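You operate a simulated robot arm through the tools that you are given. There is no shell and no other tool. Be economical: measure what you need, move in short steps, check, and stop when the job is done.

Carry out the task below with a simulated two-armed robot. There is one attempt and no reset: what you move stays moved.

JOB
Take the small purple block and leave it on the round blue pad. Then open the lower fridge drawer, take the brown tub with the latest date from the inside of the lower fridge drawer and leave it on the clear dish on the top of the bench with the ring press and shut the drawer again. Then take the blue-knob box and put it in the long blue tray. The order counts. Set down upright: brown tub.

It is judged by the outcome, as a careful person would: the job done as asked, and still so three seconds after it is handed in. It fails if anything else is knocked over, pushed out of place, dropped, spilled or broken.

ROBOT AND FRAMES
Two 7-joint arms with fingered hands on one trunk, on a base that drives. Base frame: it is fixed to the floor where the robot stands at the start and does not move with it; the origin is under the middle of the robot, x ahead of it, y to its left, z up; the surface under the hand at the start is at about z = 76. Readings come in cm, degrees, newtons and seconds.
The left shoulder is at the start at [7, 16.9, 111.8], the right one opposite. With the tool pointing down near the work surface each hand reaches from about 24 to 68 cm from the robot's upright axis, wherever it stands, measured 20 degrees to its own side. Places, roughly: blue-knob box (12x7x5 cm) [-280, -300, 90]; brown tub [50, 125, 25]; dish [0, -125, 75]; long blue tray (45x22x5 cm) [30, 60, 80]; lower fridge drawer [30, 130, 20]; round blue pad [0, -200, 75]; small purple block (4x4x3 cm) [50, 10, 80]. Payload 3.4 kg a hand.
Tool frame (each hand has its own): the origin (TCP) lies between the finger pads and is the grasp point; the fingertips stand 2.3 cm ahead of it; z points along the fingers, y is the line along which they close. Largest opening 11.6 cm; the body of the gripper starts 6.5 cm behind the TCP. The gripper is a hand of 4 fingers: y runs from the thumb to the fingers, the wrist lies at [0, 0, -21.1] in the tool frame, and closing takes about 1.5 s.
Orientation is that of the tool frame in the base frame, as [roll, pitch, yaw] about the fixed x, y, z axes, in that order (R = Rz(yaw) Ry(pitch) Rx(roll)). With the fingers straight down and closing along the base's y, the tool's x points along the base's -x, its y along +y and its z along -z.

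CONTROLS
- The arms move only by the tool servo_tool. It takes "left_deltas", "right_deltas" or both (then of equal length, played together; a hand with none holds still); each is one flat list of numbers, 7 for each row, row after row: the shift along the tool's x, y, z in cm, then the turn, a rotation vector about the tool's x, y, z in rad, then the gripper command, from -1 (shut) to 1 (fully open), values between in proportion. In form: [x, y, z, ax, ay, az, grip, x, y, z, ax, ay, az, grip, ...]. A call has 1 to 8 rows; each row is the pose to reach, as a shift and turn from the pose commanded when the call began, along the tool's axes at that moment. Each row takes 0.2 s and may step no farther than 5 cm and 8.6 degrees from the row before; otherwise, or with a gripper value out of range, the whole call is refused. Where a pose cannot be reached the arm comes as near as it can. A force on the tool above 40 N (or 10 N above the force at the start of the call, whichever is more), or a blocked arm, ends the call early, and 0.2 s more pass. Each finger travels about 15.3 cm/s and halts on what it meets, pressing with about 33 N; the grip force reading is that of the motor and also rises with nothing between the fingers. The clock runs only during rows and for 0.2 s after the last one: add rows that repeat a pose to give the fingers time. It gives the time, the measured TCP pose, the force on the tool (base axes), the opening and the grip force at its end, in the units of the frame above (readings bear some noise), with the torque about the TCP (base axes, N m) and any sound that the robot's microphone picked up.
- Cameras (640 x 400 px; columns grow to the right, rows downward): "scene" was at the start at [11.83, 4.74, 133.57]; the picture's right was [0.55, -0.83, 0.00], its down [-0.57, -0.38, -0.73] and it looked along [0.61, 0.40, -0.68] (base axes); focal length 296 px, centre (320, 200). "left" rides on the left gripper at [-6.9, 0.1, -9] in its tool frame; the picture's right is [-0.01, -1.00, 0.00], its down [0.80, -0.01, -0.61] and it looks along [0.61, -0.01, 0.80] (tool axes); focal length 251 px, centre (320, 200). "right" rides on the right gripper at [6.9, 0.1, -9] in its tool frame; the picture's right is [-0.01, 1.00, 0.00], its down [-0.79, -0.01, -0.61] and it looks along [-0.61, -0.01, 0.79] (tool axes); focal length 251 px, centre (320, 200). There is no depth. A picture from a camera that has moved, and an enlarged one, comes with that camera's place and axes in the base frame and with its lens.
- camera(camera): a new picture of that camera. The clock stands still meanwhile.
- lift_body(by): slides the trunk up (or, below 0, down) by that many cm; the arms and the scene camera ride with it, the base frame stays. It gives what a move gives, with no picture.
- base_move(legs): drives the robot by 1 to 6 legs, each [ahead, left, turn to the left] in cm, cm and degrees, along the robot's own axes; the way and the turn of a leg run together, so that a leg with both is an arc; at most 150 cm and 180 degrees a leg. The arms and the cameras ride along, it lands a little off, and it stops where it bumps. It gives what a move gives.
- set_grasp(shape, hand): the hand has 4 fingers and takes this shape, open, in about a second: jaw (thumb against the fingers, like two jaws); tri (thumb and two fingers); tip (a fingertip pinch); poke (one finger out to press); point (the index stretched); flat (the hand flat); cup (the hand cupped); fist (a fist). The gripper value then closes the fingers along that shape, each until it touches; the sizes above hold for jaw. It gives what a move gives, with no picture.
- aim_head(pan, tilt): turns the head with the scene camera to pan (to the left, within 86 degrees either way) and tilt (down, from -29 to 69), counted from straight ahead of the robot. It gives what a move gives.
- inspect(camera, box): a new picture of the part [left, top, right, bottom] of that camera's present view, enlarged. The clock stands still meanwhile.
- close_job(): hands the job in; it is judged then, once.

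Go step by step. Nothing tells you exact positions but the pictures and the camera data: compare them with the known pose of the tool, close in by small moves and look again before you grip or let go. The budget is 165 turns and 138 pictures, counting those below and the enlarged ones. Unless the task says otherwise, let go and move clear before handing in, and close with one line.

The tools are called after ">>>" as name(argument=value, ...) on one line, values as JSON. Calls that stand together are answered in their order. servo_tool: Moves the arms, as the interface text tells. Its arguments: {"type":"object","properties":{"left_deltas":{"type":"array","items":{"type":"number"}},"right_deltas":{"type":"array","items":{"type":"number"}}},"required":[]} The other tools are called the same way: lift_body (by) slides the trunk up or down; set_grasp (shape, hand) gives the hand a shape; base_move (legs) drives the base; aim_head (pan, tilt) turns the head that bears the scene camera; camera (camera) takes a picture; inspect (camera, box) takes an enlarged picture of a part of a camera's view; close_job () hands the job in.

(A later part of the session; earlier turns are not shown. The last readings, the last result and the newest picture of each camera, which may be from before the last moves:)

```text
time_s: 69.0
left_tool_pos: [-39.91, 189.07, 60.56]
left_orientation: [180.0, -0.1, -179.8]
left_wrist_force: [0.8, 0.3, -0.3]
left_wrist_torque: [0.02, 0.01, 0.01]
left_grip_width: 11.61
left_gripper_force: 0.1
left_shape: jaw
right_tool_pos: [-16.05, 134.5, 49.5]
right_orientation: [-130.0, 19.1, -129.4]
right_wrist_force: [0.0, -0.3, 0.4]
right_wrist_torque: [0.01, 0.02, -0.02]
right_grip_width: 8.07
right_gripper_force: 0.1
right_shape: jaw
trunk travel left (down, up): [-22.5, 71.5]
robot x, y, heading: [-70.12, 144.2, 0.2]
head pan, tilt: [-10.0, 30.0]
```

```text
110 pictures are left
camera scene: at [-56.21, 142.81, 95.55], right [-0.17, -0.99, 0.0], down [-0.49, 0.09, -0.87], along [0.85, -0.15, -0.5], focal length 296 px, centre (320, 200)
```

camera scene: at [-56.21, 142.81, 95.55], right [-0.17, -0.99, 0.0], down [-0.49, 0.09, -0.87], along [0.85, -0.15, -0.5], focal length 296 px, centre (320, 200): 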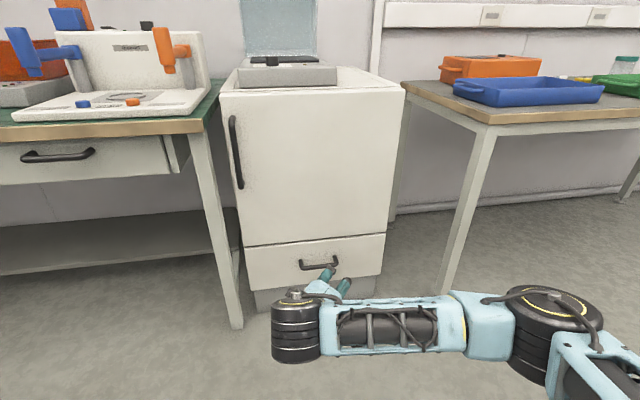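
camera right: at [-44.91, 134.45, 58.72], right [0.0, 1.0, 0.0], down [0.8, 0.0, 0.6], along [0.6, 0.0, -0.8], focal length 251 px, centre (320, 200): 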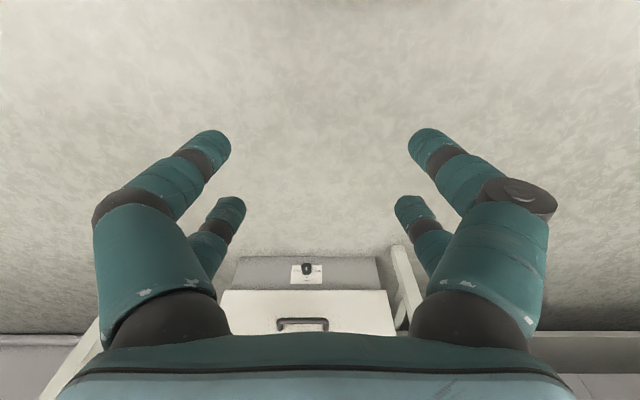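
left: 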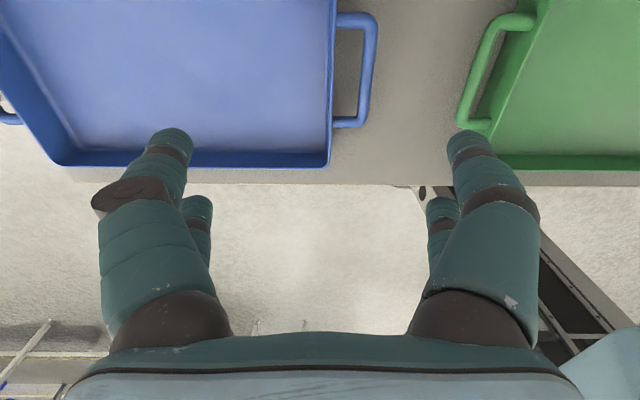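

Rotation goes well. I'll lower the trunk and finish the turn.

>>> lift_body(by=-18)

>>> servo_tool(right_deltas=[0, 0, 0, 0.08, -0.08, -0.08, 0.4, 0, 0, 0, 0.16, -0.16, -0.16, 0.4, 0, 0, 0, 0.24, -0.24, -0.24, 0.4, 0, 0, 0, 0.32, -0.32, -0.32, 0.4, 0, 0, 0, 0.4, -0.4, -0.4, 0.4, 0, 0, 0, 0.48, -0.48, -0.48, 0.4, 0, 0, 0, 0.543, -0.543, -0.543, 0.4, 0, 0, 0, 0.543, -0.543, -0.543, 0.4])

>>> camera(camera="scene")

>>> camera(camera="right")

```text
time_s: 71.0
left_tool_pos: [-39.98, 189.24, 42.56]
left_orientation: [179.9, 0.0, -179.8]
left_wrist_force: [0.9, 0.6, 0.0]
left_wrist_torque: [0.02, -0.02, -0.01]
left_grip_width: 11.57
left_gripper_force: 0.0
left_shape: jaw
right_tool_pos: [-15.96, 134.56, 31.49]
right_orientation: [-130.0, 18.9, -129.5]
right_wrist_force: [0.5, -0.2, 0.3]
right_wrist_torque: [0.01, 0.02, -0.02]
right_grip_width: 8.09
right_gripper_force: 0.0
right_shape: jaw
trunk travel left (down, up): [-4.5, 89.5]
robot x, y, heading: [-69.49, 143.76, 0.2]
head pan, tilt: [-10.0, 30.0]
```

```text
time_s: 72.8
left_tool_pos: [-39.93, 189.02, 42.56]
left_orientation: [-180.0, 0.0, -179.8]
left_wrist_force: [-0.1, 0.1, -0.1]
left_wrist_torque: [-0.01, -0.03, 0.02]
left_grip_width: 11.61
left_gripper_force: 0.1
left_shape: jaw
right_tool_pos: [-16.03, 134.54, 31.38]
right_orientation: [-90.4, 0.0, -89.7]
right_wrist_force: [0.3, 0.1, 0.0]
right_wrist_torque: [-0.02, -0.04, 0.01]
right_grip_width: 8.11
right_gripper_force: 0.1
right_shape: jaw
trunk travel left (down, up): [-4.5, 89.5]
robot x, y, heading: [-70.26, 144.14, 0.2]
head pan, tilt: [-10.0, 30.0]
```

```text
109 pictures are left
camera scene: at [-56.22, 142.81, 77.55], right [-0.17, -0.99, 0.0], down [-0.49, 0.09, -0.87], along [0.85, -0.15, -0.5], focal length 296 px, centre (320, 200)
```

scene: 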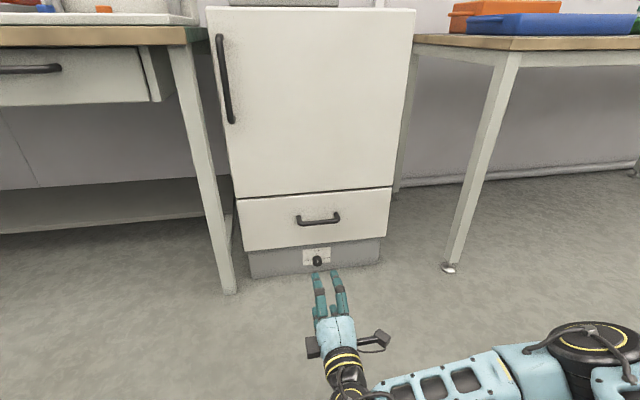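

```text
108 pictures are left
camera right: at [-25.02, 127.58, 31.61], right [-0.01, 0.01, -1.0], down [-0.61, 0.79, 0.01], along [0.79, 0.61, 0.0], focal length 251 px, centre (320, 200)
```

right: 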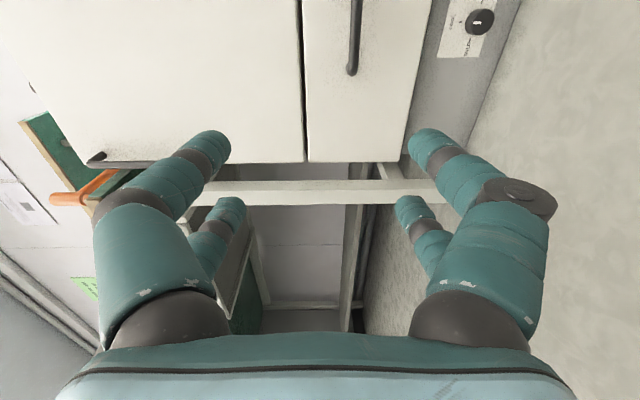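

The hand points forward. I'll align with the handle bar (18.3, 130, 26.5) and drive forward.

>>> servo_tool(right_deltas=[2.2, 2.4, 0, 0, 0, 0, 0.4, 4.5, 4.9, 0, 0, 0, 0, 0.4, 4.5, 4.9, 0, 0, 0, 0, 0.4])

>>> base_move(legs=[[26, 0, 0]])

>>> camera(camera="right")

>>> aim_head(pan=-10, tilt=45)

>>> camera(camera="scene")

```text
time_s: 73.6
left_tool_pos: [-39.81, 189.04, 42.62]
left_orientation: [180.0, 0.0, -179.8]
left_wrist_force: [1.0, -0.4, 0.7]
left_wrist_torque: [-0.01, 0.02, 0.02]
left_grip_width: 11.61
left_gripper_force: 0.0
left_shape: jaw
right_tool_pos: [-16.05, 130.02, 26.42]
right_orientation: [-90.4, 0.0, -89.7]
right_wrist_force: [0.7, 0.0, 0.4]
right_wrist_torque: [0.02, 0.0, 0.0]
right_grip_width: 8.1
right_gripper_force: 0.0
right_shape: jaw
trunk travel left (down, up): [-4.5, 89.5]
robot x, y, heading: [-69.72, 144.31, 0.1]
head pan, tilt: [-10.0, 30.0]
```

```text
time_s: 75.5
left_tool_pos: [-13.86, 189.21, 42.62]
left_orientation: [180.0, 0.1, -179.9]
left_wrist_force: [0.4, 0.6, -0.3]
left_wrist_torque: [-0.01, -0.02, -0.03]
left_grip_width: 11.59
left_gripper_force: 0.0
left_shape: jaw
right_tool_pos: [9.94, 130.15, 26.57]
right_orientation: [-90.4, 0.0, -89.6]
right_wrist_force: [-0.4, 0.7, 0.3]
right_wrist_torque: [0.03, 0.03, -0.01]
right_grip_width: 8.1
right_gripper_force: 0.1
right_shape: jaw
trunk travel left (down, up): [-4.5, 89.5]
robot x, y, heading: [-44.0, 144.28, 0.3]
head pan, tilt: [-10.0, 30.0]
```

```text
107 pictures are left
camera right: at [0.92, 123.19, 26.75], right [-0.01, 0.01, -1.0], down [-0.61, 0.79, 0.01], along [0.79, 0.61, 0.0], focal length 251 px, centre (320, 200)
```

right: 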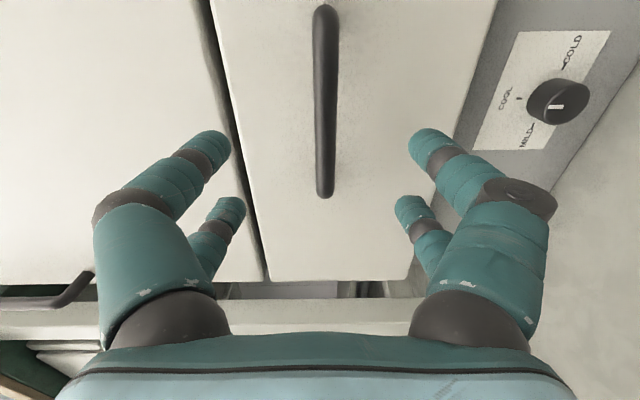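

```text
time_s: 76.3
left_tool_pos: [-13.86, 189.15, 42.55]
left_orientation: [-179.9, 0.0, -180.0]
left_wrist_force: [-0.7, 0.6, 0.3]
left_wrist_torque: [0.0, 0.0, 0.03]
left_grip_width: 11.59
left_gripper_force: 0.1
left_shape: jaw
right_tool_pos: [9.95, 130.18, 26.54]
right_orientation: [-90.4, 0.0, -89.6]
right_wrist_force: [-0.3, 0.9, -0.1]
right_wrist_torque: [-0.03, 0.02, -0.03]
right_grip_width: 8.09
right_gripper_force: 0.0
right_shape: jaw
trunk travel left (down, up): [-4.5, 89.5]
robot x, y, heading: [-43.74, 144.12, 0.1]
head pan, tilt: [-10.0, 45.0]
```

```text
106 pictures are left
camera scene: at [-31.13, 143.02, 75.3], right [-0.17, -0.99, 0.0], down [-0.7, 0.12, -0.71], along [0.7, -0.12, -0.71], focal length 296 px, centre (320, 200)
```

scene: 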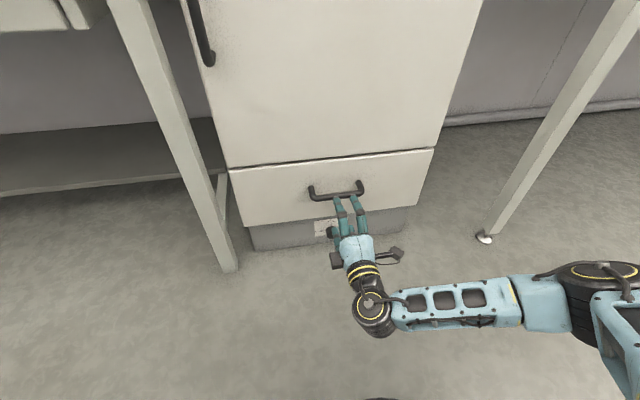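

Aligned. I'll move in over the bar and close.

>>> servo_tool(right_deltas=[0, 0, 3, 0, 0, 0, 0.3, 0, 0, 6, 0, 0, 0, 0.2, 0, 0, 7.2, 0, 0, 0, 0.1, 0, 0, 8, 0, 0, 0, 0, 0, 0, 8, 0, 0, 0, 0])

>>> camera(camera="right")

```text
time_s: 77.5
left_tool_pos: [-13.88, 189.16, 42.64]
left_orientation: [-179.9, 0.1, -179.8]
left_wrist_force: [-0.5, -0.7, 0.1]
left_wrist_torque: [-0.01, 0.0, 0.03]
left_grip_width: 11.6
left_gripper_force: 0.0
left_shape: jaw
right_tool_pos: [17.82, 130.1, 26.57]
right_orientation: [-90.5, 0.0, -89.7]
right_wrist_force: [0.2, -0.6, -0.3]
right_wrist_torque: [0.0, -0.02, -0.02]
right_grip_width: 5.86
right_gripper_force: 0.0
right_shape: jaw
trunk travel left (down, up): [-4.5, 89.5]
robot x, y, heading: [-44.23, 144.52, 0.5]
head pan, tilt: [-10.0, 45.0]
```

```text
105 pictures are left
camera right: at [8.87, 123.25, 26.75], right [-0.01, 0.01, -1.0], down [-0.61, 0.79, 0.01], along [0.79, 0.61, 0.0], focal length 251 px, centre (320, 200)
```

right: 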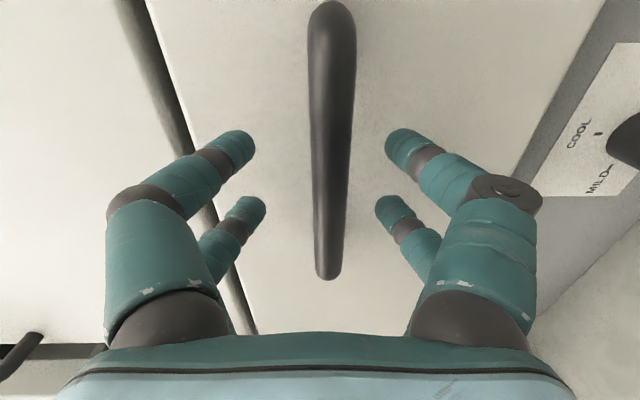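

The bar lies between the fingers. Closing.

>>> servo_tool(right_deltas=[0, 0, 0.5, 0, 0, 0, 0, 0, 0, 0.5, 0, 0, 0, -0.5, 0, 0, 0.5, 0, 0, 0, -1, 0, 0, 0.5, 0, 0, 0, -1, 0, 0, 0.5, 0, 0, 0, -1, 0, 0, 0.5, 0, 0, 0, -1])

>>> base_move(legs=[[-15, 0, 0]])

>>> camera(camera="scene")

```text
time_s: 78.9
left_tool_pos: [-13.96, 189.15, 42.61]
left_orientation: [179.9, 0.0, -180.0]
left_wrist_force: [0.1, 1.6, 0.1]
left_wrist_torque: [-0.02, 0.01, 0.01]
left_grip_width: 11.61
left_gripper_force: 0.1
left_shape: jaw
right_tool_pos: [18.3, 130.15, 26.42]
right_orientation: [-90.6, -0.1, -89.7]
right_wrist_force: [0.3, 0.1, -3.5]
right_wrist_torque: [0.01, -0.02, -0.04]
right_grip_width: 0.0
right_gripper_force: 32.8
right_shape: jaw
trunk travel left (down, up): [-4.5, 89.5]
robot x, y, heading: [-44.06, 144.29, -0.3]
head pan, tilt: [-10.0, 45.0]
```

```text
time_s: 80.2
left_tool_pos: [-28.88, 189.13, 42.55]
left_orientation: [-179.9, 0.0, -179.7]
left_wrist_force: [-0.7, 0.1, -0.4]
left_wrist_torque: [0.0, 0.01, -0.01]
left_grip_width: 11.58
left_gripper_force: 0.0
left_shape: jaw
right_tool_pos: [3.41, 130.13, 26.57]
right_orientation: [-90.4, 0.0, -89.7]
right_wrist_force: [-0.9, 0.1, -3.6]
right_wrist_torque: [-0.01, 0.0, -0.01]
right_grip_width: 0.0
right_gripper_force: 33.0
right_shape: jaw
trunk travel left (down, up): [-4.5, 89.5]
robot x, y, heading: [-59.35, 144.27, 0.1]
head pan, tilt: [-10.0, 45.0]
```

```text
104 pictures are left
camera scene: at [-45.98, 142.98, 75.28], right [-0.17, -0.99, 0.0], down [-0.7, 0.12, -0.71], along [0.7, -0.12, -0.71], focal length 296 px, centre (320, 200)
```

scene: 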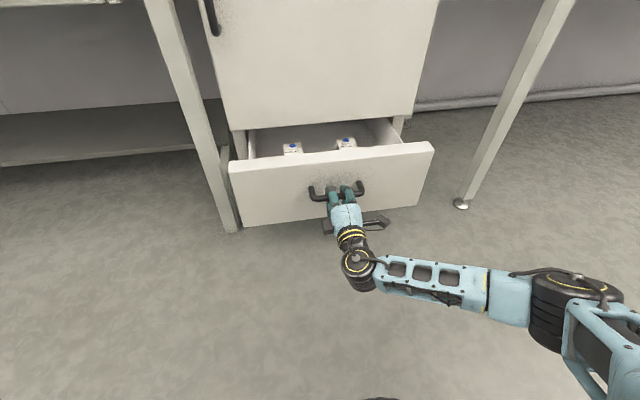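

The drawer is opening. I'll pull it further.

>>> base_move(legs=[[-16, 0, 0]])

>>> camera(camera="scene")

```text
time_s: 81.7
left_tool_pos: [-44.97, 189.08, 42.53]
left_orientation: [-180.0, 0.0, -179.8]
left_wrist_force: [-0.4, 0.0, 0.6]
left_wrist_torque: [-0.01, -0.04, 0.0]
left_grip_width: 11.59
left_gripper_force: 0.1
left_shape: jaw
right_tool_pos: [-12.56, 130.11, 26.51]
right_orientation: [-90.4, 0.1, -89.6]
right_wrist_force: [-0.4, -0.3, -2.1]
right_wrist_torque: [-0.02, 0.01, -0.03]
right_grip_width: 0.0
right_gripper_force: 33.2
right_shape: jaw
trunk travel left (down, up): [-4.5, 89.5]
robot x, y, heading: [-75.12, 144.68, -0.0]
head pan, tilt: [-10.0, 45.0]
```

```text
103 pictures are left
camera scene: at [-62.05, 142.94, 75.29], right [-0.17, -0.99, 0.0], down [-0.7, 0.12, -0.71], along [0.7, -0.12, -0.71], focal length 296 px, centre (320, 200)
```

scene: 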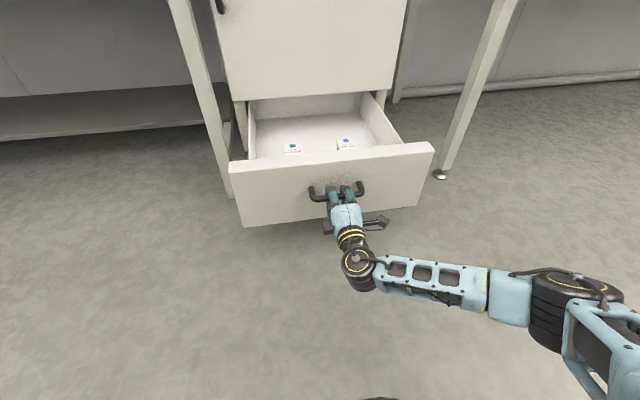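

The drawer is open far enough to see its back. I'll let go, back out and look in from above.

>>> servo_tool(right_deltas=[0, 0, 0, 0, 0, 0, -0.5, 0, 0, 0, 0, 0, 0, 0, 0, 0, 0, 0, 0, 0, 0.2, 0, 0, 0, 0, 0, 0, 0.2, 0, 0, -4, 0, 0, 0, 0.2, 0, 0, -8, 0, 0, 0, 0.2, 0, 0, -10, 0, 0, 0, 0.2])

>>> lift_body(by=40)

>>> lift_body(by=15)

>>> aim_head(pan=-10, tilt=52)

>>> camera(camera="scene")

```text
time_s: 83.3
left_tool_pos: [-44.81, 189.11, 42.52]
left_orientation: [179.9, 0.0, -179.9]
left_wrist_force: [-0.3, -0.6, -0.8]
left_wrist_torque: [-0.01, 0.02, 0.0]
left_grip_width: 11.59
left_gripper_force: 0.0
left_shape: jaw
right_tool_pos: [-22.51, 129.98, 26.79]
right_orientation: [-90.4, 0.1, -89.7]
right_wrist_force: [1.2, 0.1, 0.5]
right_wrist_torque: [-0.03, -0.02, 0.01]
right_grip_width: 6.91
right_gripper_force: 0.1
right_shape: jaw
trunk travel left (down, up): [-4.5, 89.5]
robot x, y, heading: [-74.91, 143.9, 0.1]
head pan, tilt: [-10.0, 45.0]
```

```text
time_s: 87.1
left_tool_pos: [-44.82, 189.02, 82.58]
left_orientation: [180.0, 0.1, -179.8]
left_wrist_force: [-1.3, -0.5, -0.7]
left_wrist_torque: [-0.01, 0.01, -0.03]
left_grip_width: 11.59
left_gripper_force: 0.1
left_shape: jaw
right_tool_pos: [-22.44, 129.96, 66.65]
right_orientation: [-90.5, 0.1, -89.6]
right_wrist_force: [-0.8, 0.3, 0.2]
right_wrist_torque: [-0.01, 0.01, -0.01]
right_grip_width: 6.93
right_gripper_force: 0.0
right_shape: jaw
trunk travel left (down, up): [-44.5, 49.5]
robot x, y, heading: [-75.17, 144.16, 0.1]
head pan, tilt: [-10.0, 45.0]
```

```text
time_s: 88.8
left_tool_pos: [-44.94, 189.04, 97.44]
left_orientation: [180.0, -0.1, -179.9]
left_wrist_force: [0.7, -0.5, 0.6]
left_wrist_torque: [0.0, -0.01, 0.01]
left_grip_width: 11.57
left_gripper_force: 0.1
left_shape: jaw
right_tool_pos: [-22.52, 129.99, 81.64]
right_orientation: [-90.4, 0.0, -89.5]
right_wrist_force: [-0.2, 0.1, 0.5]
right_wrist_torque: [0.0, -0.03, -0.01]
right_grip_width: 6.92
right_gripper_force: 0.1
right_shape: jaw
trunk travel left (down, up): [-59.5, 34.5]
robot x, y, heading: [-74.87, 144.42, 0.1]
head pan, tilt: [-10.0, 45.0]
```

```text
time_s: 89.5
left_tool_pos: [-44.83, 188.96, 97.65]
left_orientation: [-180.0, 0.0, -179.7]
left_wrist_force: [-0.7, -0.5, 0.1]
left_wrist_torque: [0.01, 0.02, 0.01]
left_grip_width: 11.6
left_gripper_force: 0.1
left_shape: jaw
right_tool_pos: [-22.62, 130.05, 81.66]
right_orientation: [-90.4, 0.0, -89.6]
right_wrist_force: [1.2, 0.5, 0.6]
right_wrist_torque: [0.02, -0.03, 0.0]
right_grip_width: 6.89
right_gripper_force: 0.0
right_shape: jaw
trunk travel left (down, up): [-59.5, 34.5]
robot x, y, heading: [-75.02, 144.09, 0.1]
head pan, tilt: [-10.0, 52.0]
```

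```text
102 pictures are left
camera scene: at [-62.68, 143.05, 129.34], right [-0.17, -0.99, 0.0], down [-0.78, 0.13, -0.62], along [0.61, -0.1, -0.79], focal length 296 px, centre (320, 200)
```

scene: 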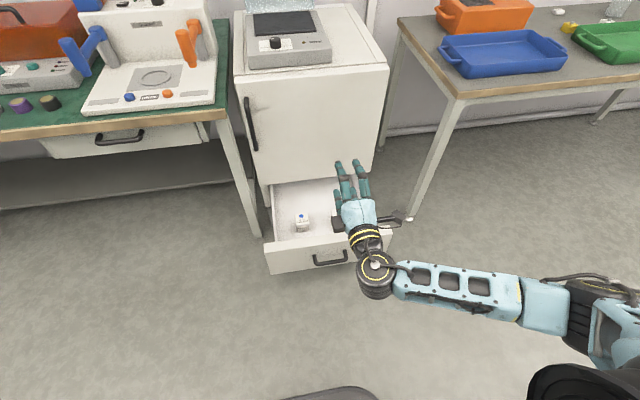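

I'll turn the right hand back down and move it aside to see in the drawer.

>>> servo_tool(right_deltas=[2, 0, 0, -0.083, 0.083, 0.083, 0.4, 5, 0, 0, -0.166, 0.166, 0.166, 0.4, 8, 0, 0, -0.249, 0.249, 0.249, 0.4, 11, 0, 0, -0.332, 0.332, 0.332, 0.4, 14, 0, 0, -0.415, 0.415, 0.415, 0.4, 17, 0, 0, -0.498, 0.498, 0.498, 0.4, 20, 0, 0, -0.581, 0.581, 0.581, 0.4, 22, 0, 0, -0.664, 0.664, 0.664, 0.4])

>>> servo_tool(right_deltas=[0, 0, 0, -0.08, 0.08, 0.08, 0.4, 0, 0, 0, -0.16, 0.16, 0.16, 0.4, 0, 0, 0, -0.24, 0.24, 0.24, 0.4, 0, 0, 0, -0.32, 0.32, 0.32, 0.4, 0, 0, 0, -0.4, 0.4, 0.4, 0.4, 0, 0, 0, -0.48, 0.48, 0.48, 0.4, 0, 0, 0, -0.543, 0.543, 0.543, 0.4, 0, 0, 0, -0.543, 0.543, 0.543, 0.4])

>>> camera(camera="scene")

>>> inspect(camera="scene", box=[250, 150, 410, 270])

```text
time_s: 91.3
left_tool_pos: [-44.89, 189.01, 97.57]
left_orientation: [179.9, 0.1, -179.8]
left_wrist_force: [0.4, -0.7, 1.0]
left_wrist_torque: [0.0, 0.01, 0.0]
left_grip_width: 11.57
left_gripper_force: 0.1
left_shape: jaw
right_tool_pos: [-22.48, 108.03, 81.68]
right_orientation: [-140.5, 19.0, -139.9]
right_wrist_force: [1.1, 0.4, -0.1]
right_wrist_torque: [0.03, 0.0, -0.01]
right_grip_width: 8.12
right_gripper_force: 0.1
right_shape: jaw
trunk travel left (down, up): [-59.5, 34.5]
robot x, y, heading: [-75.02, 144.11, 0.2]
head pan, tilt: [-10.0, 52.0]
```

```text
time_s: 93.1
left_tool_pos: [-44.93, 189.15, 97.59]
left_orientation: [180.0, 0.0, -179.7]
left_wrist_force: [0.3, -0.6, 0.2]
left_wrist_torque: [-0.01, -0.04, -0.03]
left_grip_width: 11.61
left_gripper_force: 0.1
left_shape: jaw
right_tool_pos: [-22.32, 108.08, 81.72]
right_orientation: [-179.8, -0.3, -179.5]
right_wrist_force: [0.4, -0.5, 1.6]
right_wrist_torque: [-0.01, -0.01, 0.0]
right_grip_width: 8.09
right_gripper_force: 0.1
right_shape: jaw
trunk travel left (down, up): [-59.5, 34.5]
robot x, y, heading: [-74.87, 144.18, 0.1]
head pan, tilt: [-10.0, 52.0]
```

```text
101 pictures are left
camera scene: at [-62.7, 143.05, 129.34], right [-0.17, -0.99, 0.0], down [-0.78, 0.13, -0.62], along [0.61, -0.1, -0.79], focal length 296 px, centre (320, 200)
```

scene: 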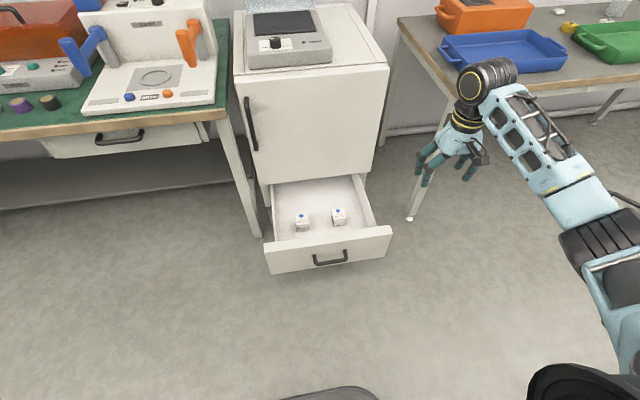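

```text
3.33 times, centred on (330, 210) of scene
camera zoom: at [-62.7, 143.05, 129.34], right [-0.17, -0.99, 0.0], down [-0.78, 0.13, -0.62], along [0.61, -0.1, -0.79], focal length 986 px, centre (287, 167)
```

zoom: 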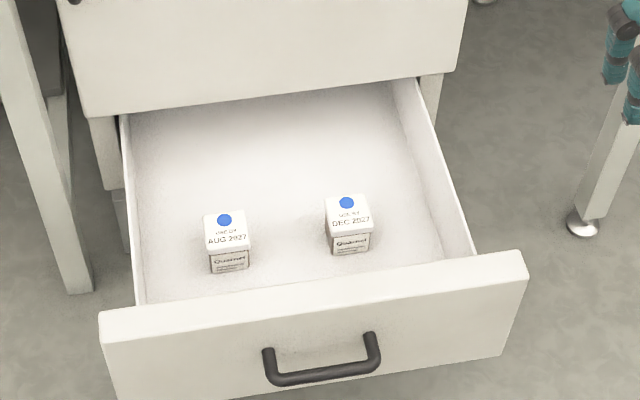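

The drawer holds two tubs: AUG 2027 (left) and DEC 2027 (right). I'll drive closer and view them with the wrist camera, checking for hidden ones.

>>> base_move(legs=[[22, 0, 0]])

>>> servo_tool(right_deltas=[0, 4, 0, 0, 0, 0, 0.4, 0, 8, 0, 0, 0, 0, 0.4, 0, 12, 0, 0, 0, 0, 0.4, 0, 16, 0, 0, 0, 0, 0.4, 0, 20, 0, 0, 0, 0, 0.4, 0, 20, 0, 0, 0, 0, 0.4])

>>> lift_body(by=-20)

>>> camera(camera="right")

>>> aim_head(pan=-10, tilt=60)

>>> camera(camera="scene")

```text
time_s: 94.8
left_tool_pos: [-22.82, 189.13, 97.54]
left_orientation: [-179.9, -0.1, -179.8]
left_wrist_force: [0.3, -0.6, -0.1]
left_wrist_torque: [-0.01, -0.01, 0.03]
left_grip_width: 11.57
left_gripper_force: 0.0
left_shape: jaw
right_tool_pos: [-0.37, 108.07, 81.58]
right_orientation: [-179.9, -0.3, -179.6]
right_wrist_force: [0.4, -0.6, 0.7]
right_wrist_torque: [0.01, 0.03, 0.01]
right_grip_width: 8.11
right_gripper_force: 0.0
right_shape: jaw
trunk travel left (down, up): [-59.5, 34.5]
robot x, y, heading: [-53.17, 144.42, -0.0]
head pan, tilt: [-10.0, 52.0]
```

```text
time_s: 96.2
left_tool_pos: [-22.74, 188.92, 97.59]
left_orientation: [179.9, 0.1, -179.9]
left_wrist_force: [0.3, -0.4, 0.2]
left_wrist_torque: [0.03, 0.03, 0.02]
left_grip_width: 11.6
left_gripper_force: 0.1
left_shape: jaw
right_tool_pos: [-0.56, 128.02, 81.53]
right_orientation: [-180.0, -0.3, -179.5]
right_wrist_force: [-0.4, -0.2, 0.0]
right_wrist_torque: [-0.01, -0.02, 0.02]
right_grip_width: 8.1
right_gripper_force: 0.0
right_shape: jaw
trunk travel left (down, up): [-59.5, 34.5]
robot x, y, heading: [-53.05, 144.04, 0.1]
head pan, tilt: [-10.0, 52.0]
```

```text
time_s: 98.4
left_tool_pos: [-22.76, 189.12, 77.53]
left_orientation: [180.0, 0.0, -179.9]
left_wrist_force: [0.7, -0.3, 0.2]
left_wrist_torque: [-0.01, 0.03, 0.02]
left_grip_width: 11.58
left_gripper_force: 0.0
left_shape: jaw
right_tool_pos: [-0.49, 127.95, 61.61]
right_orientation: [-179.9, -0.3, -179.6]
right_wrist_force: [0.8, 0.0, 0.0]
right_wrist_torque: [0.0, -0.01, 0.02]
right_grip_width: 8.08
right_gripper_force: 0.0
right_shape: jaw
trunk travel left (down, up): [-39.5, 54.5]
robot x, y, heading: [-52.69, 143.8, -0.2]
head pan, tilt: [-10.0, 52.0]
```

```text
99 pictures are left
camera right: at [-7.38, 128.06, 70.8], right [0.0, 1.0, 0.0], down [0.8, 0.0, 0.6], along [0.6, 0.0, -0.8], focal length 251 px, centre (320, 200)
```

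right: 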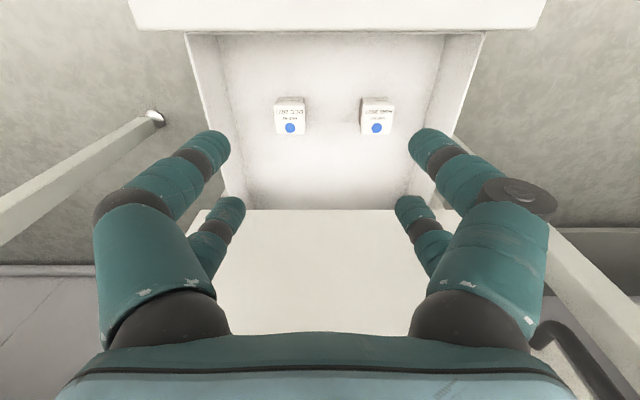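

```text
time_s: 99.1
left_tool_pos: [-22.87, 189.04, 77.62]
left_orientation: [-180.0, 0.0, -179.9]
left_wrist_force: [0.2, -0.6, -0.2]
left_wrist_torque: [0.01, -0.01, -0.02]
left_grip_width: 11.58
left_gripper_force: 0.1
left_shape: jaw
right_tool_pos: [-0.53, 127.84, 61.61]
right_orientation: [-179.9, -0.3, -179.6]
right_wrist_force: [-0.6, -0.3, 0.8]
right_wrist_torque: [0.01, 0.0, -0.03]
right_grip_width: 8.1
right_gripper_force: 0.1
right_shape: jaw
trunk travel left (down, up): [-39.5, 54.5]
robot x, y, heading: [-52.91, 144.03, -0.1]
head pan, tilt: [-10.0, 60.0]
```

```text
98 pictures are left
camera scene: at [-41.47, 143.24, 108.35], right [-0.17, -0.99, 0.0], down [-0.85, 0.15, -0.5], along [0.49, -0.09, -0.87], focal length 296 px, centre (320, 200)
```

scene: 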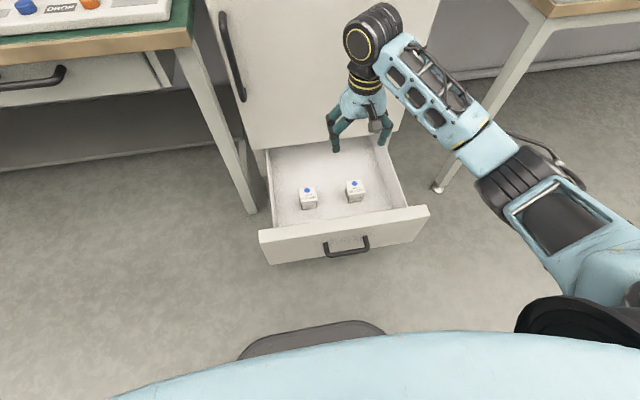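

>>> inspect(camera="scene", box=[260, 140, 420, 240])

>>> inspect(camera="right", box=[240, 70, 440, 190])

```text
4.00 times, centred on (340, 190) of scene
camera zoom: at [-41.47, 143.24, 108.35], right [-0.17, -0.99, 0.0], down [-0.85, 0.15, -0.5], along [0.49, -0.09, -0.87], focal length 1183 px, centre (240, 240)
```

zoom: 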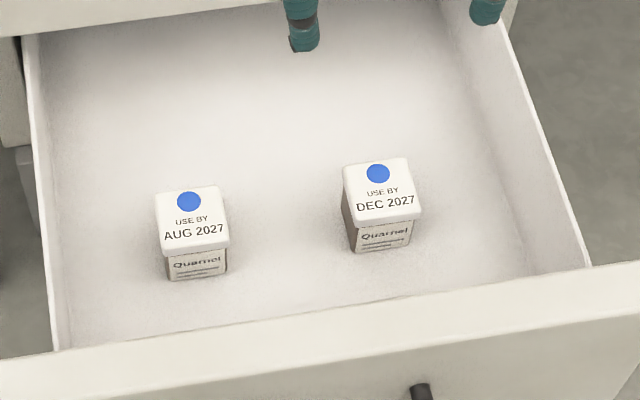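

```text
3.20 times, centred on (340, 130) of right
camera zoom: at [-7.37, 128.06, 70.79], right [0.0, 1.0, 0.0], down [0.8, 0.0, 0.6], along [0.6, 0.0, -0.8], focal length 805 px, centre (256, 424)
```

zoom: 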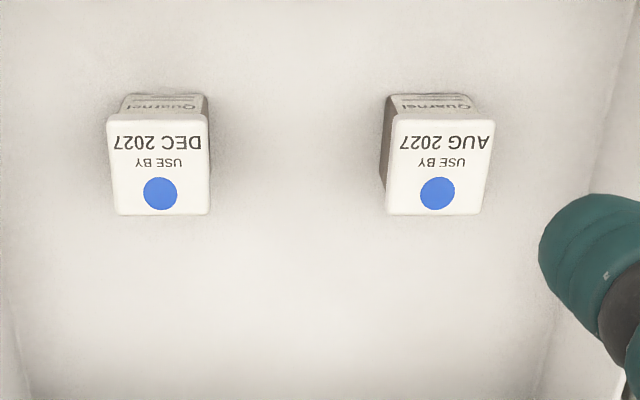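

The tubs have brown sides; DEC 2027 is the latest, at about (8.9, 122.3) with the lid top near z 25. I'll position over it and lower the trunk.

>>> servo_tool(right_deltas=[-3, -2, 0, 0, 0, 0, 0.5, -6, -4, 0, 0, 0, 0, 0.5, -9.4, -5.6, 0, 0, 0, 0, 0.5, -9.4, -5.6, 0, 0, 0, 0, 0.5])

>>> lift_body(by=-24)

>>> camera(camera="right")

>>> camera(camera="scene")

```text
time_s: 100.1
left_tool_pos: [-22.77, 189.07, 77.69]
left_orientation: [179.9, -0.1, -179.9]
left_wrist_force: [0.4, -0.1, -0.6]
left_wrist_torque: [0.01, 0.01, 0.02]
left_grip_width: 11.59
left_gripper_force: 0.0
left_shape: jaw
right_tool_pos: [8.95, 122.39, 61.43]
right_orientation: [-179.9, -0.2, -179.4]
right_wrist_force: [0.1, 0.8, -0.1]
right_wrist_torque: [0.0, 0.0, 0.01]
right_grip_width: 8.65
right_gripper_force: 0.2
right_shape: jaw
trunk travel left (down, up): [-39.5, 54.5]
robot x, y, heading: [-52.96, 143.96, 0.0]
head pan, tilt: [-10.0, 60.0]
```

```text
time_s: 102.6
left_tool_pos: [-22.91, 189.16, 53.55]
left_orientation: [179.9, 0.0, -179.9]
left_wrist_force: [0.9, 0.0, -0.8]
left_wrist_torque: [0.05, -0.04, 0.01]
left_grip_width: 11.61
left_gripper_force: 0.1
left_shape: jaw
right_tool_pos: [8.88, 122.51, 37.46]
right_orientation: [-179.9, -0.3, -179.7]
right_wrist_force: [-0.2, -0.2, 0.7]
right_wrist_torque: [-0.02, 0.03, 0.0]
right_grip_width: 8.67
right_gripper_force: 0.2
right_shape: jaw
trunk travel left (down, up): [-15.5, 78.5]
robot x, y, heading: [-53.07, 144.2, 0.1]
head pan, tilt: [-10.0, 60.0]
```

```text
95 pictures are left
camera right: at [2.05, 122.53, 46.67], right [0.0, 1.0, 0.0], down [0.8, 0.0, 0.6], along [0.6, 0.0, -0.8], focal length 251 px, centre (320, 200)
```

right: 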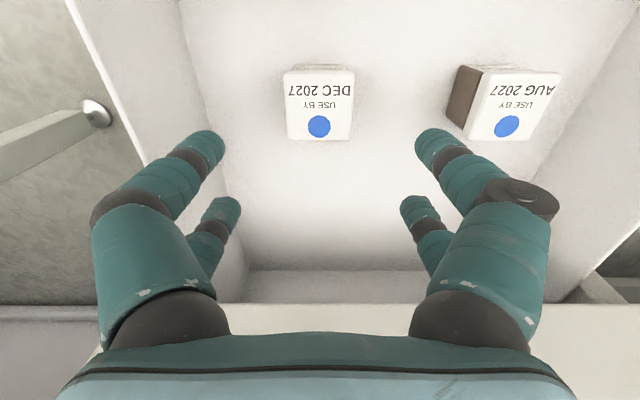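

```text
94 pictures are left
camera scene: at [-41.48, 143.24, 84.35], right [-0.17, -0.99, 0.0], down [-0.85, 0.15, -0.5], along [0.49, -0.09, -0.87], focal length 296 px, centre (320, 200)
```

scene: 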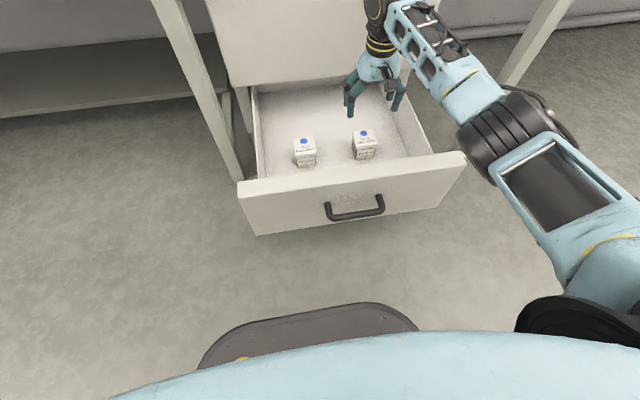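

Well centred over the DEC 2027 tub. Going down.

>>> servo_tool(right_deltas=[0, 0, 4, 0, 0, 0, 0.5, 0, 0, 8, 0, 0, 0, 0.5, 0, 0, 12, 0, 0, 0, 0.5, 0, 0, 14, 0, 0, 0, 0.5, 0, 0, 15.4, 0, 0, 0, 0.5, 0, 0, 15.4, 0, 0, 0, 0.5])

>>> camera(camera="right")

```text
time_s: 104.0
left_tool_pos: [-22.75, 189.07, 53.63]
left_orientation: [-180.0, 0.0, -179.9]
left_wrist_force: [-0.3, -0.2, -0.4]
left_wrist_torque: [-0.01, 0.03, 0.0]
left_grip_width: 11.59
left_gripper_force: 0.0
left_shape: jaw
right_tool_pos: [7.78, 122.49, 22.44]
right_orientation: [-180.0, -0.3, -179.6]
right_wrist_force: [0.1, -1.1, -0.6]
right_wrist_torque: [0.0, 0.02, -0.03]
right_grip_width: 8.69
right_gripper_force: 0.1
right_shape: jaw
right hand out of reach, approached as far as the arm can: row 4, 5, 6
trunk travel left (down, up): [-15.5, 78.5]
robot x, y, heading: [-52.67, 144.03, 0.1]
head pan, tilt: [-10.0, 60.0]
```

```text
93 pictures are left
camera right: at [0.99, 122.43, 31.54], right [0.0, 1.0, 0.0], down [0.8, 0.0, 0.6], along [0.6, 0.0, -0.8], focal length 251 px, centre (320, 200)
```

right: 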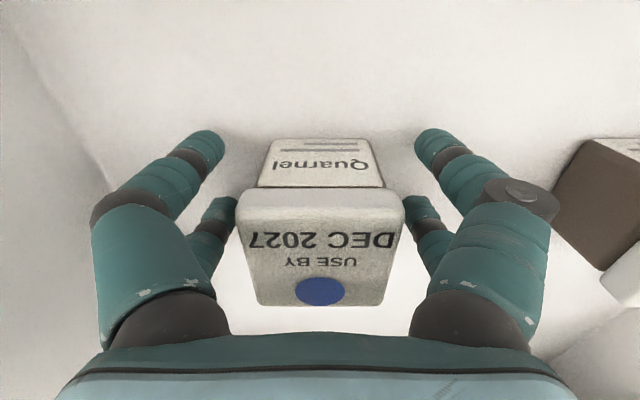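

The arm is at its reach limit, about 1 cm short. I'll raise a bit, move the base 4 cm closer and go down again.

>>> servo_tool(right_deltas=[0, 0, -4, 0, 0, 0, 0.5, 0, 0, -8, 0, 0, 0, 0.5, 3, 0, -10, 0, 0, 0, 0.5, 3, 0, -10, 0, 0, 0, 0.5])

>>> base_move(legs=[[4, 0, 0]])

```text
time_s: 105.0
left_tool_pos: [-22.71, 188.98, 53.63]
left_orientation: [180.0, 0.0, -180.0]
left_wrist_force: [0.2, 0.0, -0.4]
left_wrist_torque: [0.03, 0.0, -0.01]
left_grip_width: 11.58
left_gripper_force: 0.1
left_shape: jaw
right_tool_pos: [4.95, 122.37, 32.33]
right_orientation: [-179.9, -0.3, -179.6]
right_wrist_force: [-0.7, -0.3, 0.5]
right_wrist_torque: [0.02, -0.01, -0.02]
right_grip_width: 8.69
right_gripper_force: 0.0
right_shape: jaw
trunk travel left (down, up): [-15.5, 78.5]
robot x, y, heading: [-52.85, 144.47, -0.2]
head pan, tilt: [-10.0, 60.0]
```

```text
time_s: 105.9
left_tool_pos: [-18.77, 189.11, 53.6]
left_orientation: [180.0, 0.0, -179.8]
left_wrist_force: [0.5, -0.6, 0.0]
left_wrist_torque: [0.01, -0.01, -0.02]
left_grip_width: 11.58
left_gripper_force: 0.1
left_shape: jaw
right_tool_pos: [8.93, 122.39, 32.31]
right_orientation: [-179.9, -0.4, -179.5]
right_wrist_force: [-0.1, 0.4, 0.6]
right_wrist_torque: [0.02, 0.02, 0.0]
right_grip_width: 8.68
right_gripper_force: 0.0
right_shape: jaw
trunk travel left (down, up): [-15.5, 78.5]
robot x, y, heading: [-48.97, 143.84, 0.3]
head pan, tilt: [-10.0, 60.0]
```

>>> servo_tool(right_deltas=[0, 0, 4, 0, 0, 0, 0.5, 0, 0, 7, 0, 0, 0, 0.5, 0, 0, 9, 0, 0, 0, 0.5, 0, 0, 10.3, 0, 0, 0, 0.5, 0, 0, 10.3, 0, 0, 0, 0.5])

>>> camera(camera="right")

```text
time_s: 107.1
left_tool_pos: [-18.74, 189.17, 53.57]
left_orientation: [-180.0, 0.1, -179.8]
left_wrist_force: [-0.9, -0.3, -0.4]
left_wrist_torque: [-0.03, -0.02, 0.04]
left_grip_width: 11.59
left_gripper_force: 0.0
left_shape: jaw
right_tool_pos: [8.95, 122.35, 22.06]
right_orientation: [-179.9, -0.3, -179.5]
right_wrist_force: [0.5, -0.3, -0.6]
right_wrist_torque: [-0.02, 0.0, 0.03]
right_grip_width: 8.67
right_gripper_force: 0.0
right_shape: jaw
trunk travel left (down, up): [-15.5, 78.5]
robot x, y, heading: [-49.08, 143.88, 0.2]
head pan, tilt: [-10.0, 60.0]
```

```text
92 pictures are left
camera right: at [2.09, 122.42, 31.23], right [0.0, 1.0, 0.0], down [0.8, 0.0, 0.6], along [0.6, 0.0, -0.8], focal length 251 px, centre (320, 200)
```

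right: 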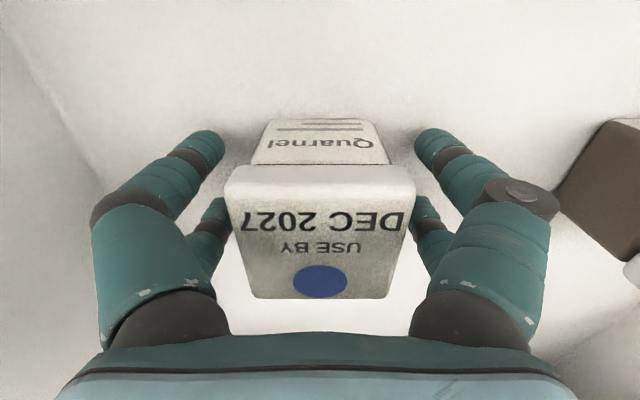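

Fingers straddle the tub. I'll go 0.7 cm lower and close.

>>> servo_tool(right_deltas=[0, 0, 0.7, 0, 0, 0, 0.5, 0, 0, 0.7, 0, 0, 0, 0, 0, 0, 0.7, 0, 0, 0, -0.5, 0, 0, 0.7, 0, 0, 0, -0.5, 0, 0, 0.7, 0, 0, 0, -0.5, 0, 0, 0.7, 0, 0, 0, -0.5])

>>> camera(camera="right")

```text
time_s: 108.5
left_tool_pos: [-18.91, 189.11, 53.63]
left_orientation: [180.0, 0.1, -179.8]
left_wrist_force: [0.9, 0.6, -0.4]
left_wrist_torque: [0.02, 0.04, -0.01]
left_grip_width: 11.57
left_gripper_force: 0.0
left_shape: jaw
right_tool_pos: [8.96, 122.46, 21.52]
right_orientation: [-179.8, -0.2, -179.4]
right_wrist_force: [-0.2, 0.3, 8.3]
right_wrist_torque: [0.07, -0.09, 0.01]
right_grip_width: 4.5
right_gripper_force: 33.3
right_shape: jaw
trunk travel left (down, up): [-15.5, 78.5]
robot x, y, heading: [-49.15, 144.28, 0.4]
head pan, tilt: [-10.0, 60.0]
```

```text
91 pictures are left
camera right: at [2.09, 122.4, 30.66], right [0.0, 1.0, 0.0], down [0.8, 0.0, 0.6], along [0.6, 0.0, -0.8], focal length 251 px, centre (320, 200)
```

right: 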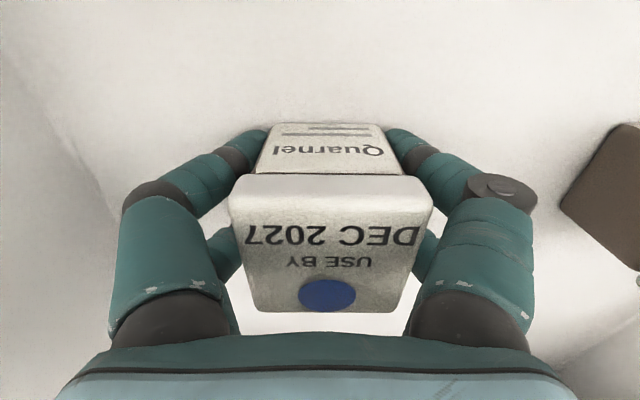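

Gripped on its body. Lifting.

>>> servo_tool(right_deltas=[0, 0, -1, 0, 0, 0, -0.5, 0, 0, -5, 0, 0, 0, -0.5, 0, 0, -9, 0, 0, 0, -0.5, 0, 0, -13, 0, 0, 0, -0.5, 0, 0, -17, 0, 0, 0, -0.5, 0, 0, -20, 0, 0, 0, -0.5])

>>> camera(camera="right")

>>> camera(camera="scene")

```text
time_s: 109.9
left_tool_pos: [-18.73, 189.17, 53.59]
left_orientation: [-179.9, 0.0, -179.8]
left_wrist_force: [1.3, 0.2, -0.8]
left_wrist_torque: [0.03, -0.02, -0.02]
left_grip_width: 11.6
left_gripper_force: 0.0
left_shape: jaw
right_tool_pos: [9.07, 122.41, 41.41]
right_orientation: [-179.8, -0.3, -179.6]
right_wrist_force: [0.3, 0.8, -1.2]
right_wrist_torque: [-0.04, -0.03, 0.0]
right_grip_width: 4.51
right_gripper_force: 32.9
right_shape: jaw
trunk travel left (down, up): [-15.5, 78.5]
robot x, y, heading: [-49.12, 144.44, 0.4]
head pan, tilt: [-10.0, 60.0]
```

```text
90 pictures are left
camera right: at [2.12, 122.46, 50.63], right [0.0, 1.0, 0.0], down [0.8, 0.0, 0.6], along [0.6, 0.0, -0.8], focal length 251 px, centre (320, 200)
```

right: 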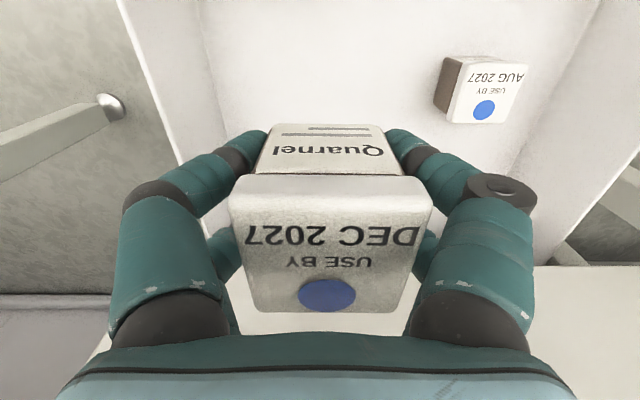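

```text
89 pictures are left
camera scene: at [-37.45, 143.25, 84.34], right [-0.17, -0.99, 0.0], down [-0.85, 0.15, -0.5], along [0.49, -0.09, -0.87], focal length 296 px, centre (320, 200)
```

scene: 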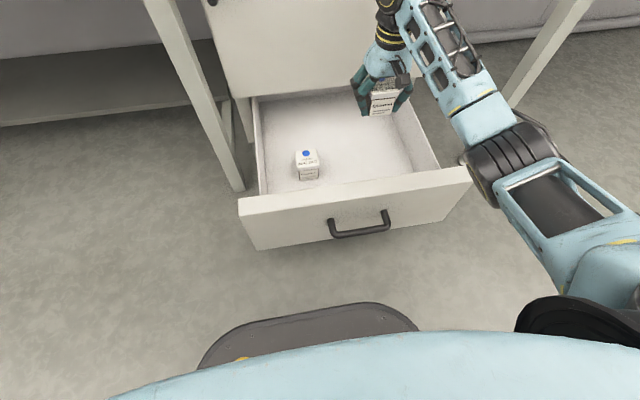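

Tub held upright. I'll raise the trunk, pull the arm in and drive to the dish.

>>> lift_body(by=40)

>>> base_move(legs=[[-27, 0, 0]])

>>> servo_tool(right_deltas=[4, 0, 0, 0, 0, 0, -0.5, 8, 0, 0, 0, 0, 0, -0.5, 12, 0, 0, 0, 0, 0, -0.5, 16, 0, 0, 0, 0, 0, -0.5, 20, 1, 0, 0, 0, 0, -0.5, 24, 2, 0, 0, 0, 0, -0.5])

>>> lift_body(by=22)

>>> base_move(legs=[[0, -140, 0], [0, -127, 0]])

>>> aim_head(pan=-10, tilt=45)

>>> camera(camera="scene")

```text
time_s: 113.7
left_tool_pos: [-18.72, 189.13, 93.64]
left_orientation: [180.0, 0.0, -179.7]
left_wrist_force: [-0.2, 0.4, 0.2]
left_wrist_torque: [-0.03, -0.02, -0.02]
left_grip_width: 11.56
left_gripper_force: 0.0
left_shape: jaw
right_tool_pos: [9.01, 122.4, 81.39]
right_orientation: [-179.9, -0.3, -179.4]
right_wrist_force: [0.5, -0.5, -1.4]
right_wrist_torque: [-0.02, 0.05, 0.01]
right_grip_width: 4.51
right_gripper_force: 32.7
right_shape: jaw
trunk travel left (down, up): [-55.5, 38.5]
robot x, y, heading: [-48.78, 144.0, 0.1]
head pan, tilt: [-10.0, 60.0]
```

```text
time_s: 115.6
left_tool_pos: [-45.81, 189.02, 93.59]
left_orientation: [179.9, 0.0, -179.8]
left_wrist_force: [-0.5, -1.2, 0.6]
left_wrist_torque: [-0.03, 0.0, 0.0]
left_grip_width: 11.58
left_gripper_force: 0.1
left_shape: jaw
right_tool_pos: [-17.98, 122.53, 81.39]
right_orientation: [-180.0, -0.3, -179.5]
right_wrist_force: [0.7, 0.3, -1.2]
right_wrist_torque: [0.0, -0.04, -0.02]
right_grip_width: 4.51
right_gripper_force: 32.7
right_shape: jaw
trunk travel left (down, up): [-55.5, 38.5]
robot x, y, heading: [-75.97, 144.22, 0.1]
head pan, tilt: [-10.0, 60.0]
```

```text
time_s: 117.0
left_tool_pos: [-45.81, 188.88, 93.57]
left_orientation: [180.0, -0.1, -179.8]
left_wrist_force: [-0.8, 0.0, 0.9]
left_wrist_torque: [0.03, -0.06, -0.01]
left_grip_width: 11.58
left_gripper_force: 0.1
left_shape: jaw
right_tool_pos: [-42.08, 123.99, 81.69]
right_orientation: [-179.9, -0.3, -179.5]
right_wrist_force: [-0.1, -0.2, -0.6]
right_wrist_torque: [-0.01, -0.03, 0.01]
right_grip_width: 4.51
right_gripper_force: 33.2
right_shape: jaw
trunk travel left (down, up): [-55.5, 38.5]
robot x, y, heading: [-75.72, 144.02, 0.0]
head pan, tilt: [-10.0, 60.0]
```

```text
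time_s: 119.3
left_tool_pos: [-45.76, 189.09, 115.59]
left_orientation: [-179.9, 0.1, -179.8]
left_wrist_force: [0.5, -0.6, 0.4]
left_wrist_torque: [-0.01, 0.01, 0.02]
left_grip_width: 11.61
left_gripper_force: 0.0
left_shape: jaw
right_tool_pos: [-42.08, 124.07, 103.57]
right_orientation: [-179.9, -0.3, -179.5]
right_wrist_force: [-0.7, -0.1, -1.1]
right_wrist_torque: [0.01, 0.0, -0.01]
right_grip_width: 4.52
right_gripper_force: 33.0
right_shape: jaw
trunk travel left (down, up): [-77.5, 16.5]
robot x, y, heading: [-76.2, 144.14, 0.3]
head pan, tilt: [-10.0, 60.0]
```

```text
time_s: 132.3
left_tool_pos: [-44.91, -78.47, 115.62]
left_orientation: [180.0, -0.1, -179.9]
left_wrist_force: [-1.2, 0.0, 0.7]
left_wrist_torque: [0.01, 0.03, 0.0]
left_grip_width: 11.59
left_gripper_force: 0.1
left_shape: jaw
right_tool_pos: [-41.05, -143.53, 103.69]
right_orientation: [-180.0, -0.3, -179.7]
right_wrist_force: [-0.7, -0.9, -1.0]
right_wrist_torque: [0.01, 0.01, -0.05]
right_grip_width: 4.52
right_gripper_force: 33.5
right_shape: jaw
trunk travel left (down, up): [-77.5, 16.5]
robot x, y, heading: [-75.22, -123.19, 0.0]
head pan, tilt: [-10.0, 60.0]
```

```text
time_s: 133.1
left_tool_pos: [-44.91, -78.62, 115.58]
left_orientation: [180.0, 0.1, -179.9]
left_wrist_force: [-0.4, 0.3, 0.6]
left_wrist_torque: [0.01, 0.01, 0.02]
left_grip_width: 11.6
left_gripper_force: 0.1
left_shape: jaw
right_tool_pos: [-41.32, -143.57, 103.68]
right_orientation: [-180.0, -0.3, -179.5]
right_wrist_force: [0.1, -0.7, -1.8]
right_wrist_torque: [0.0, 0.01, 0.0]
right_grip_width: 4.54
right_gripper_force: 32.6
right_shape: jaw
trunk travel left (down, up): [-77.5, 16.5]
robot x, y, heading: [-75.17, -123.5, 0.1]
head pan, tilt: [-10.0, 45.0]
```

```text
88 pictures are left
camera scene: at [-62.15, -124.65, 148.28], right [-0.17, -0.98, 0.0], down [-0.7, 0.12, -0.71], along [0.7, -0.12, -0.71], focal length 296 px, centre (320, 200)
```

scene: 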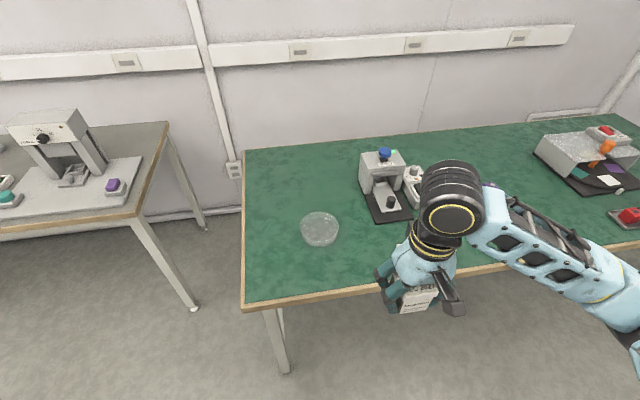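

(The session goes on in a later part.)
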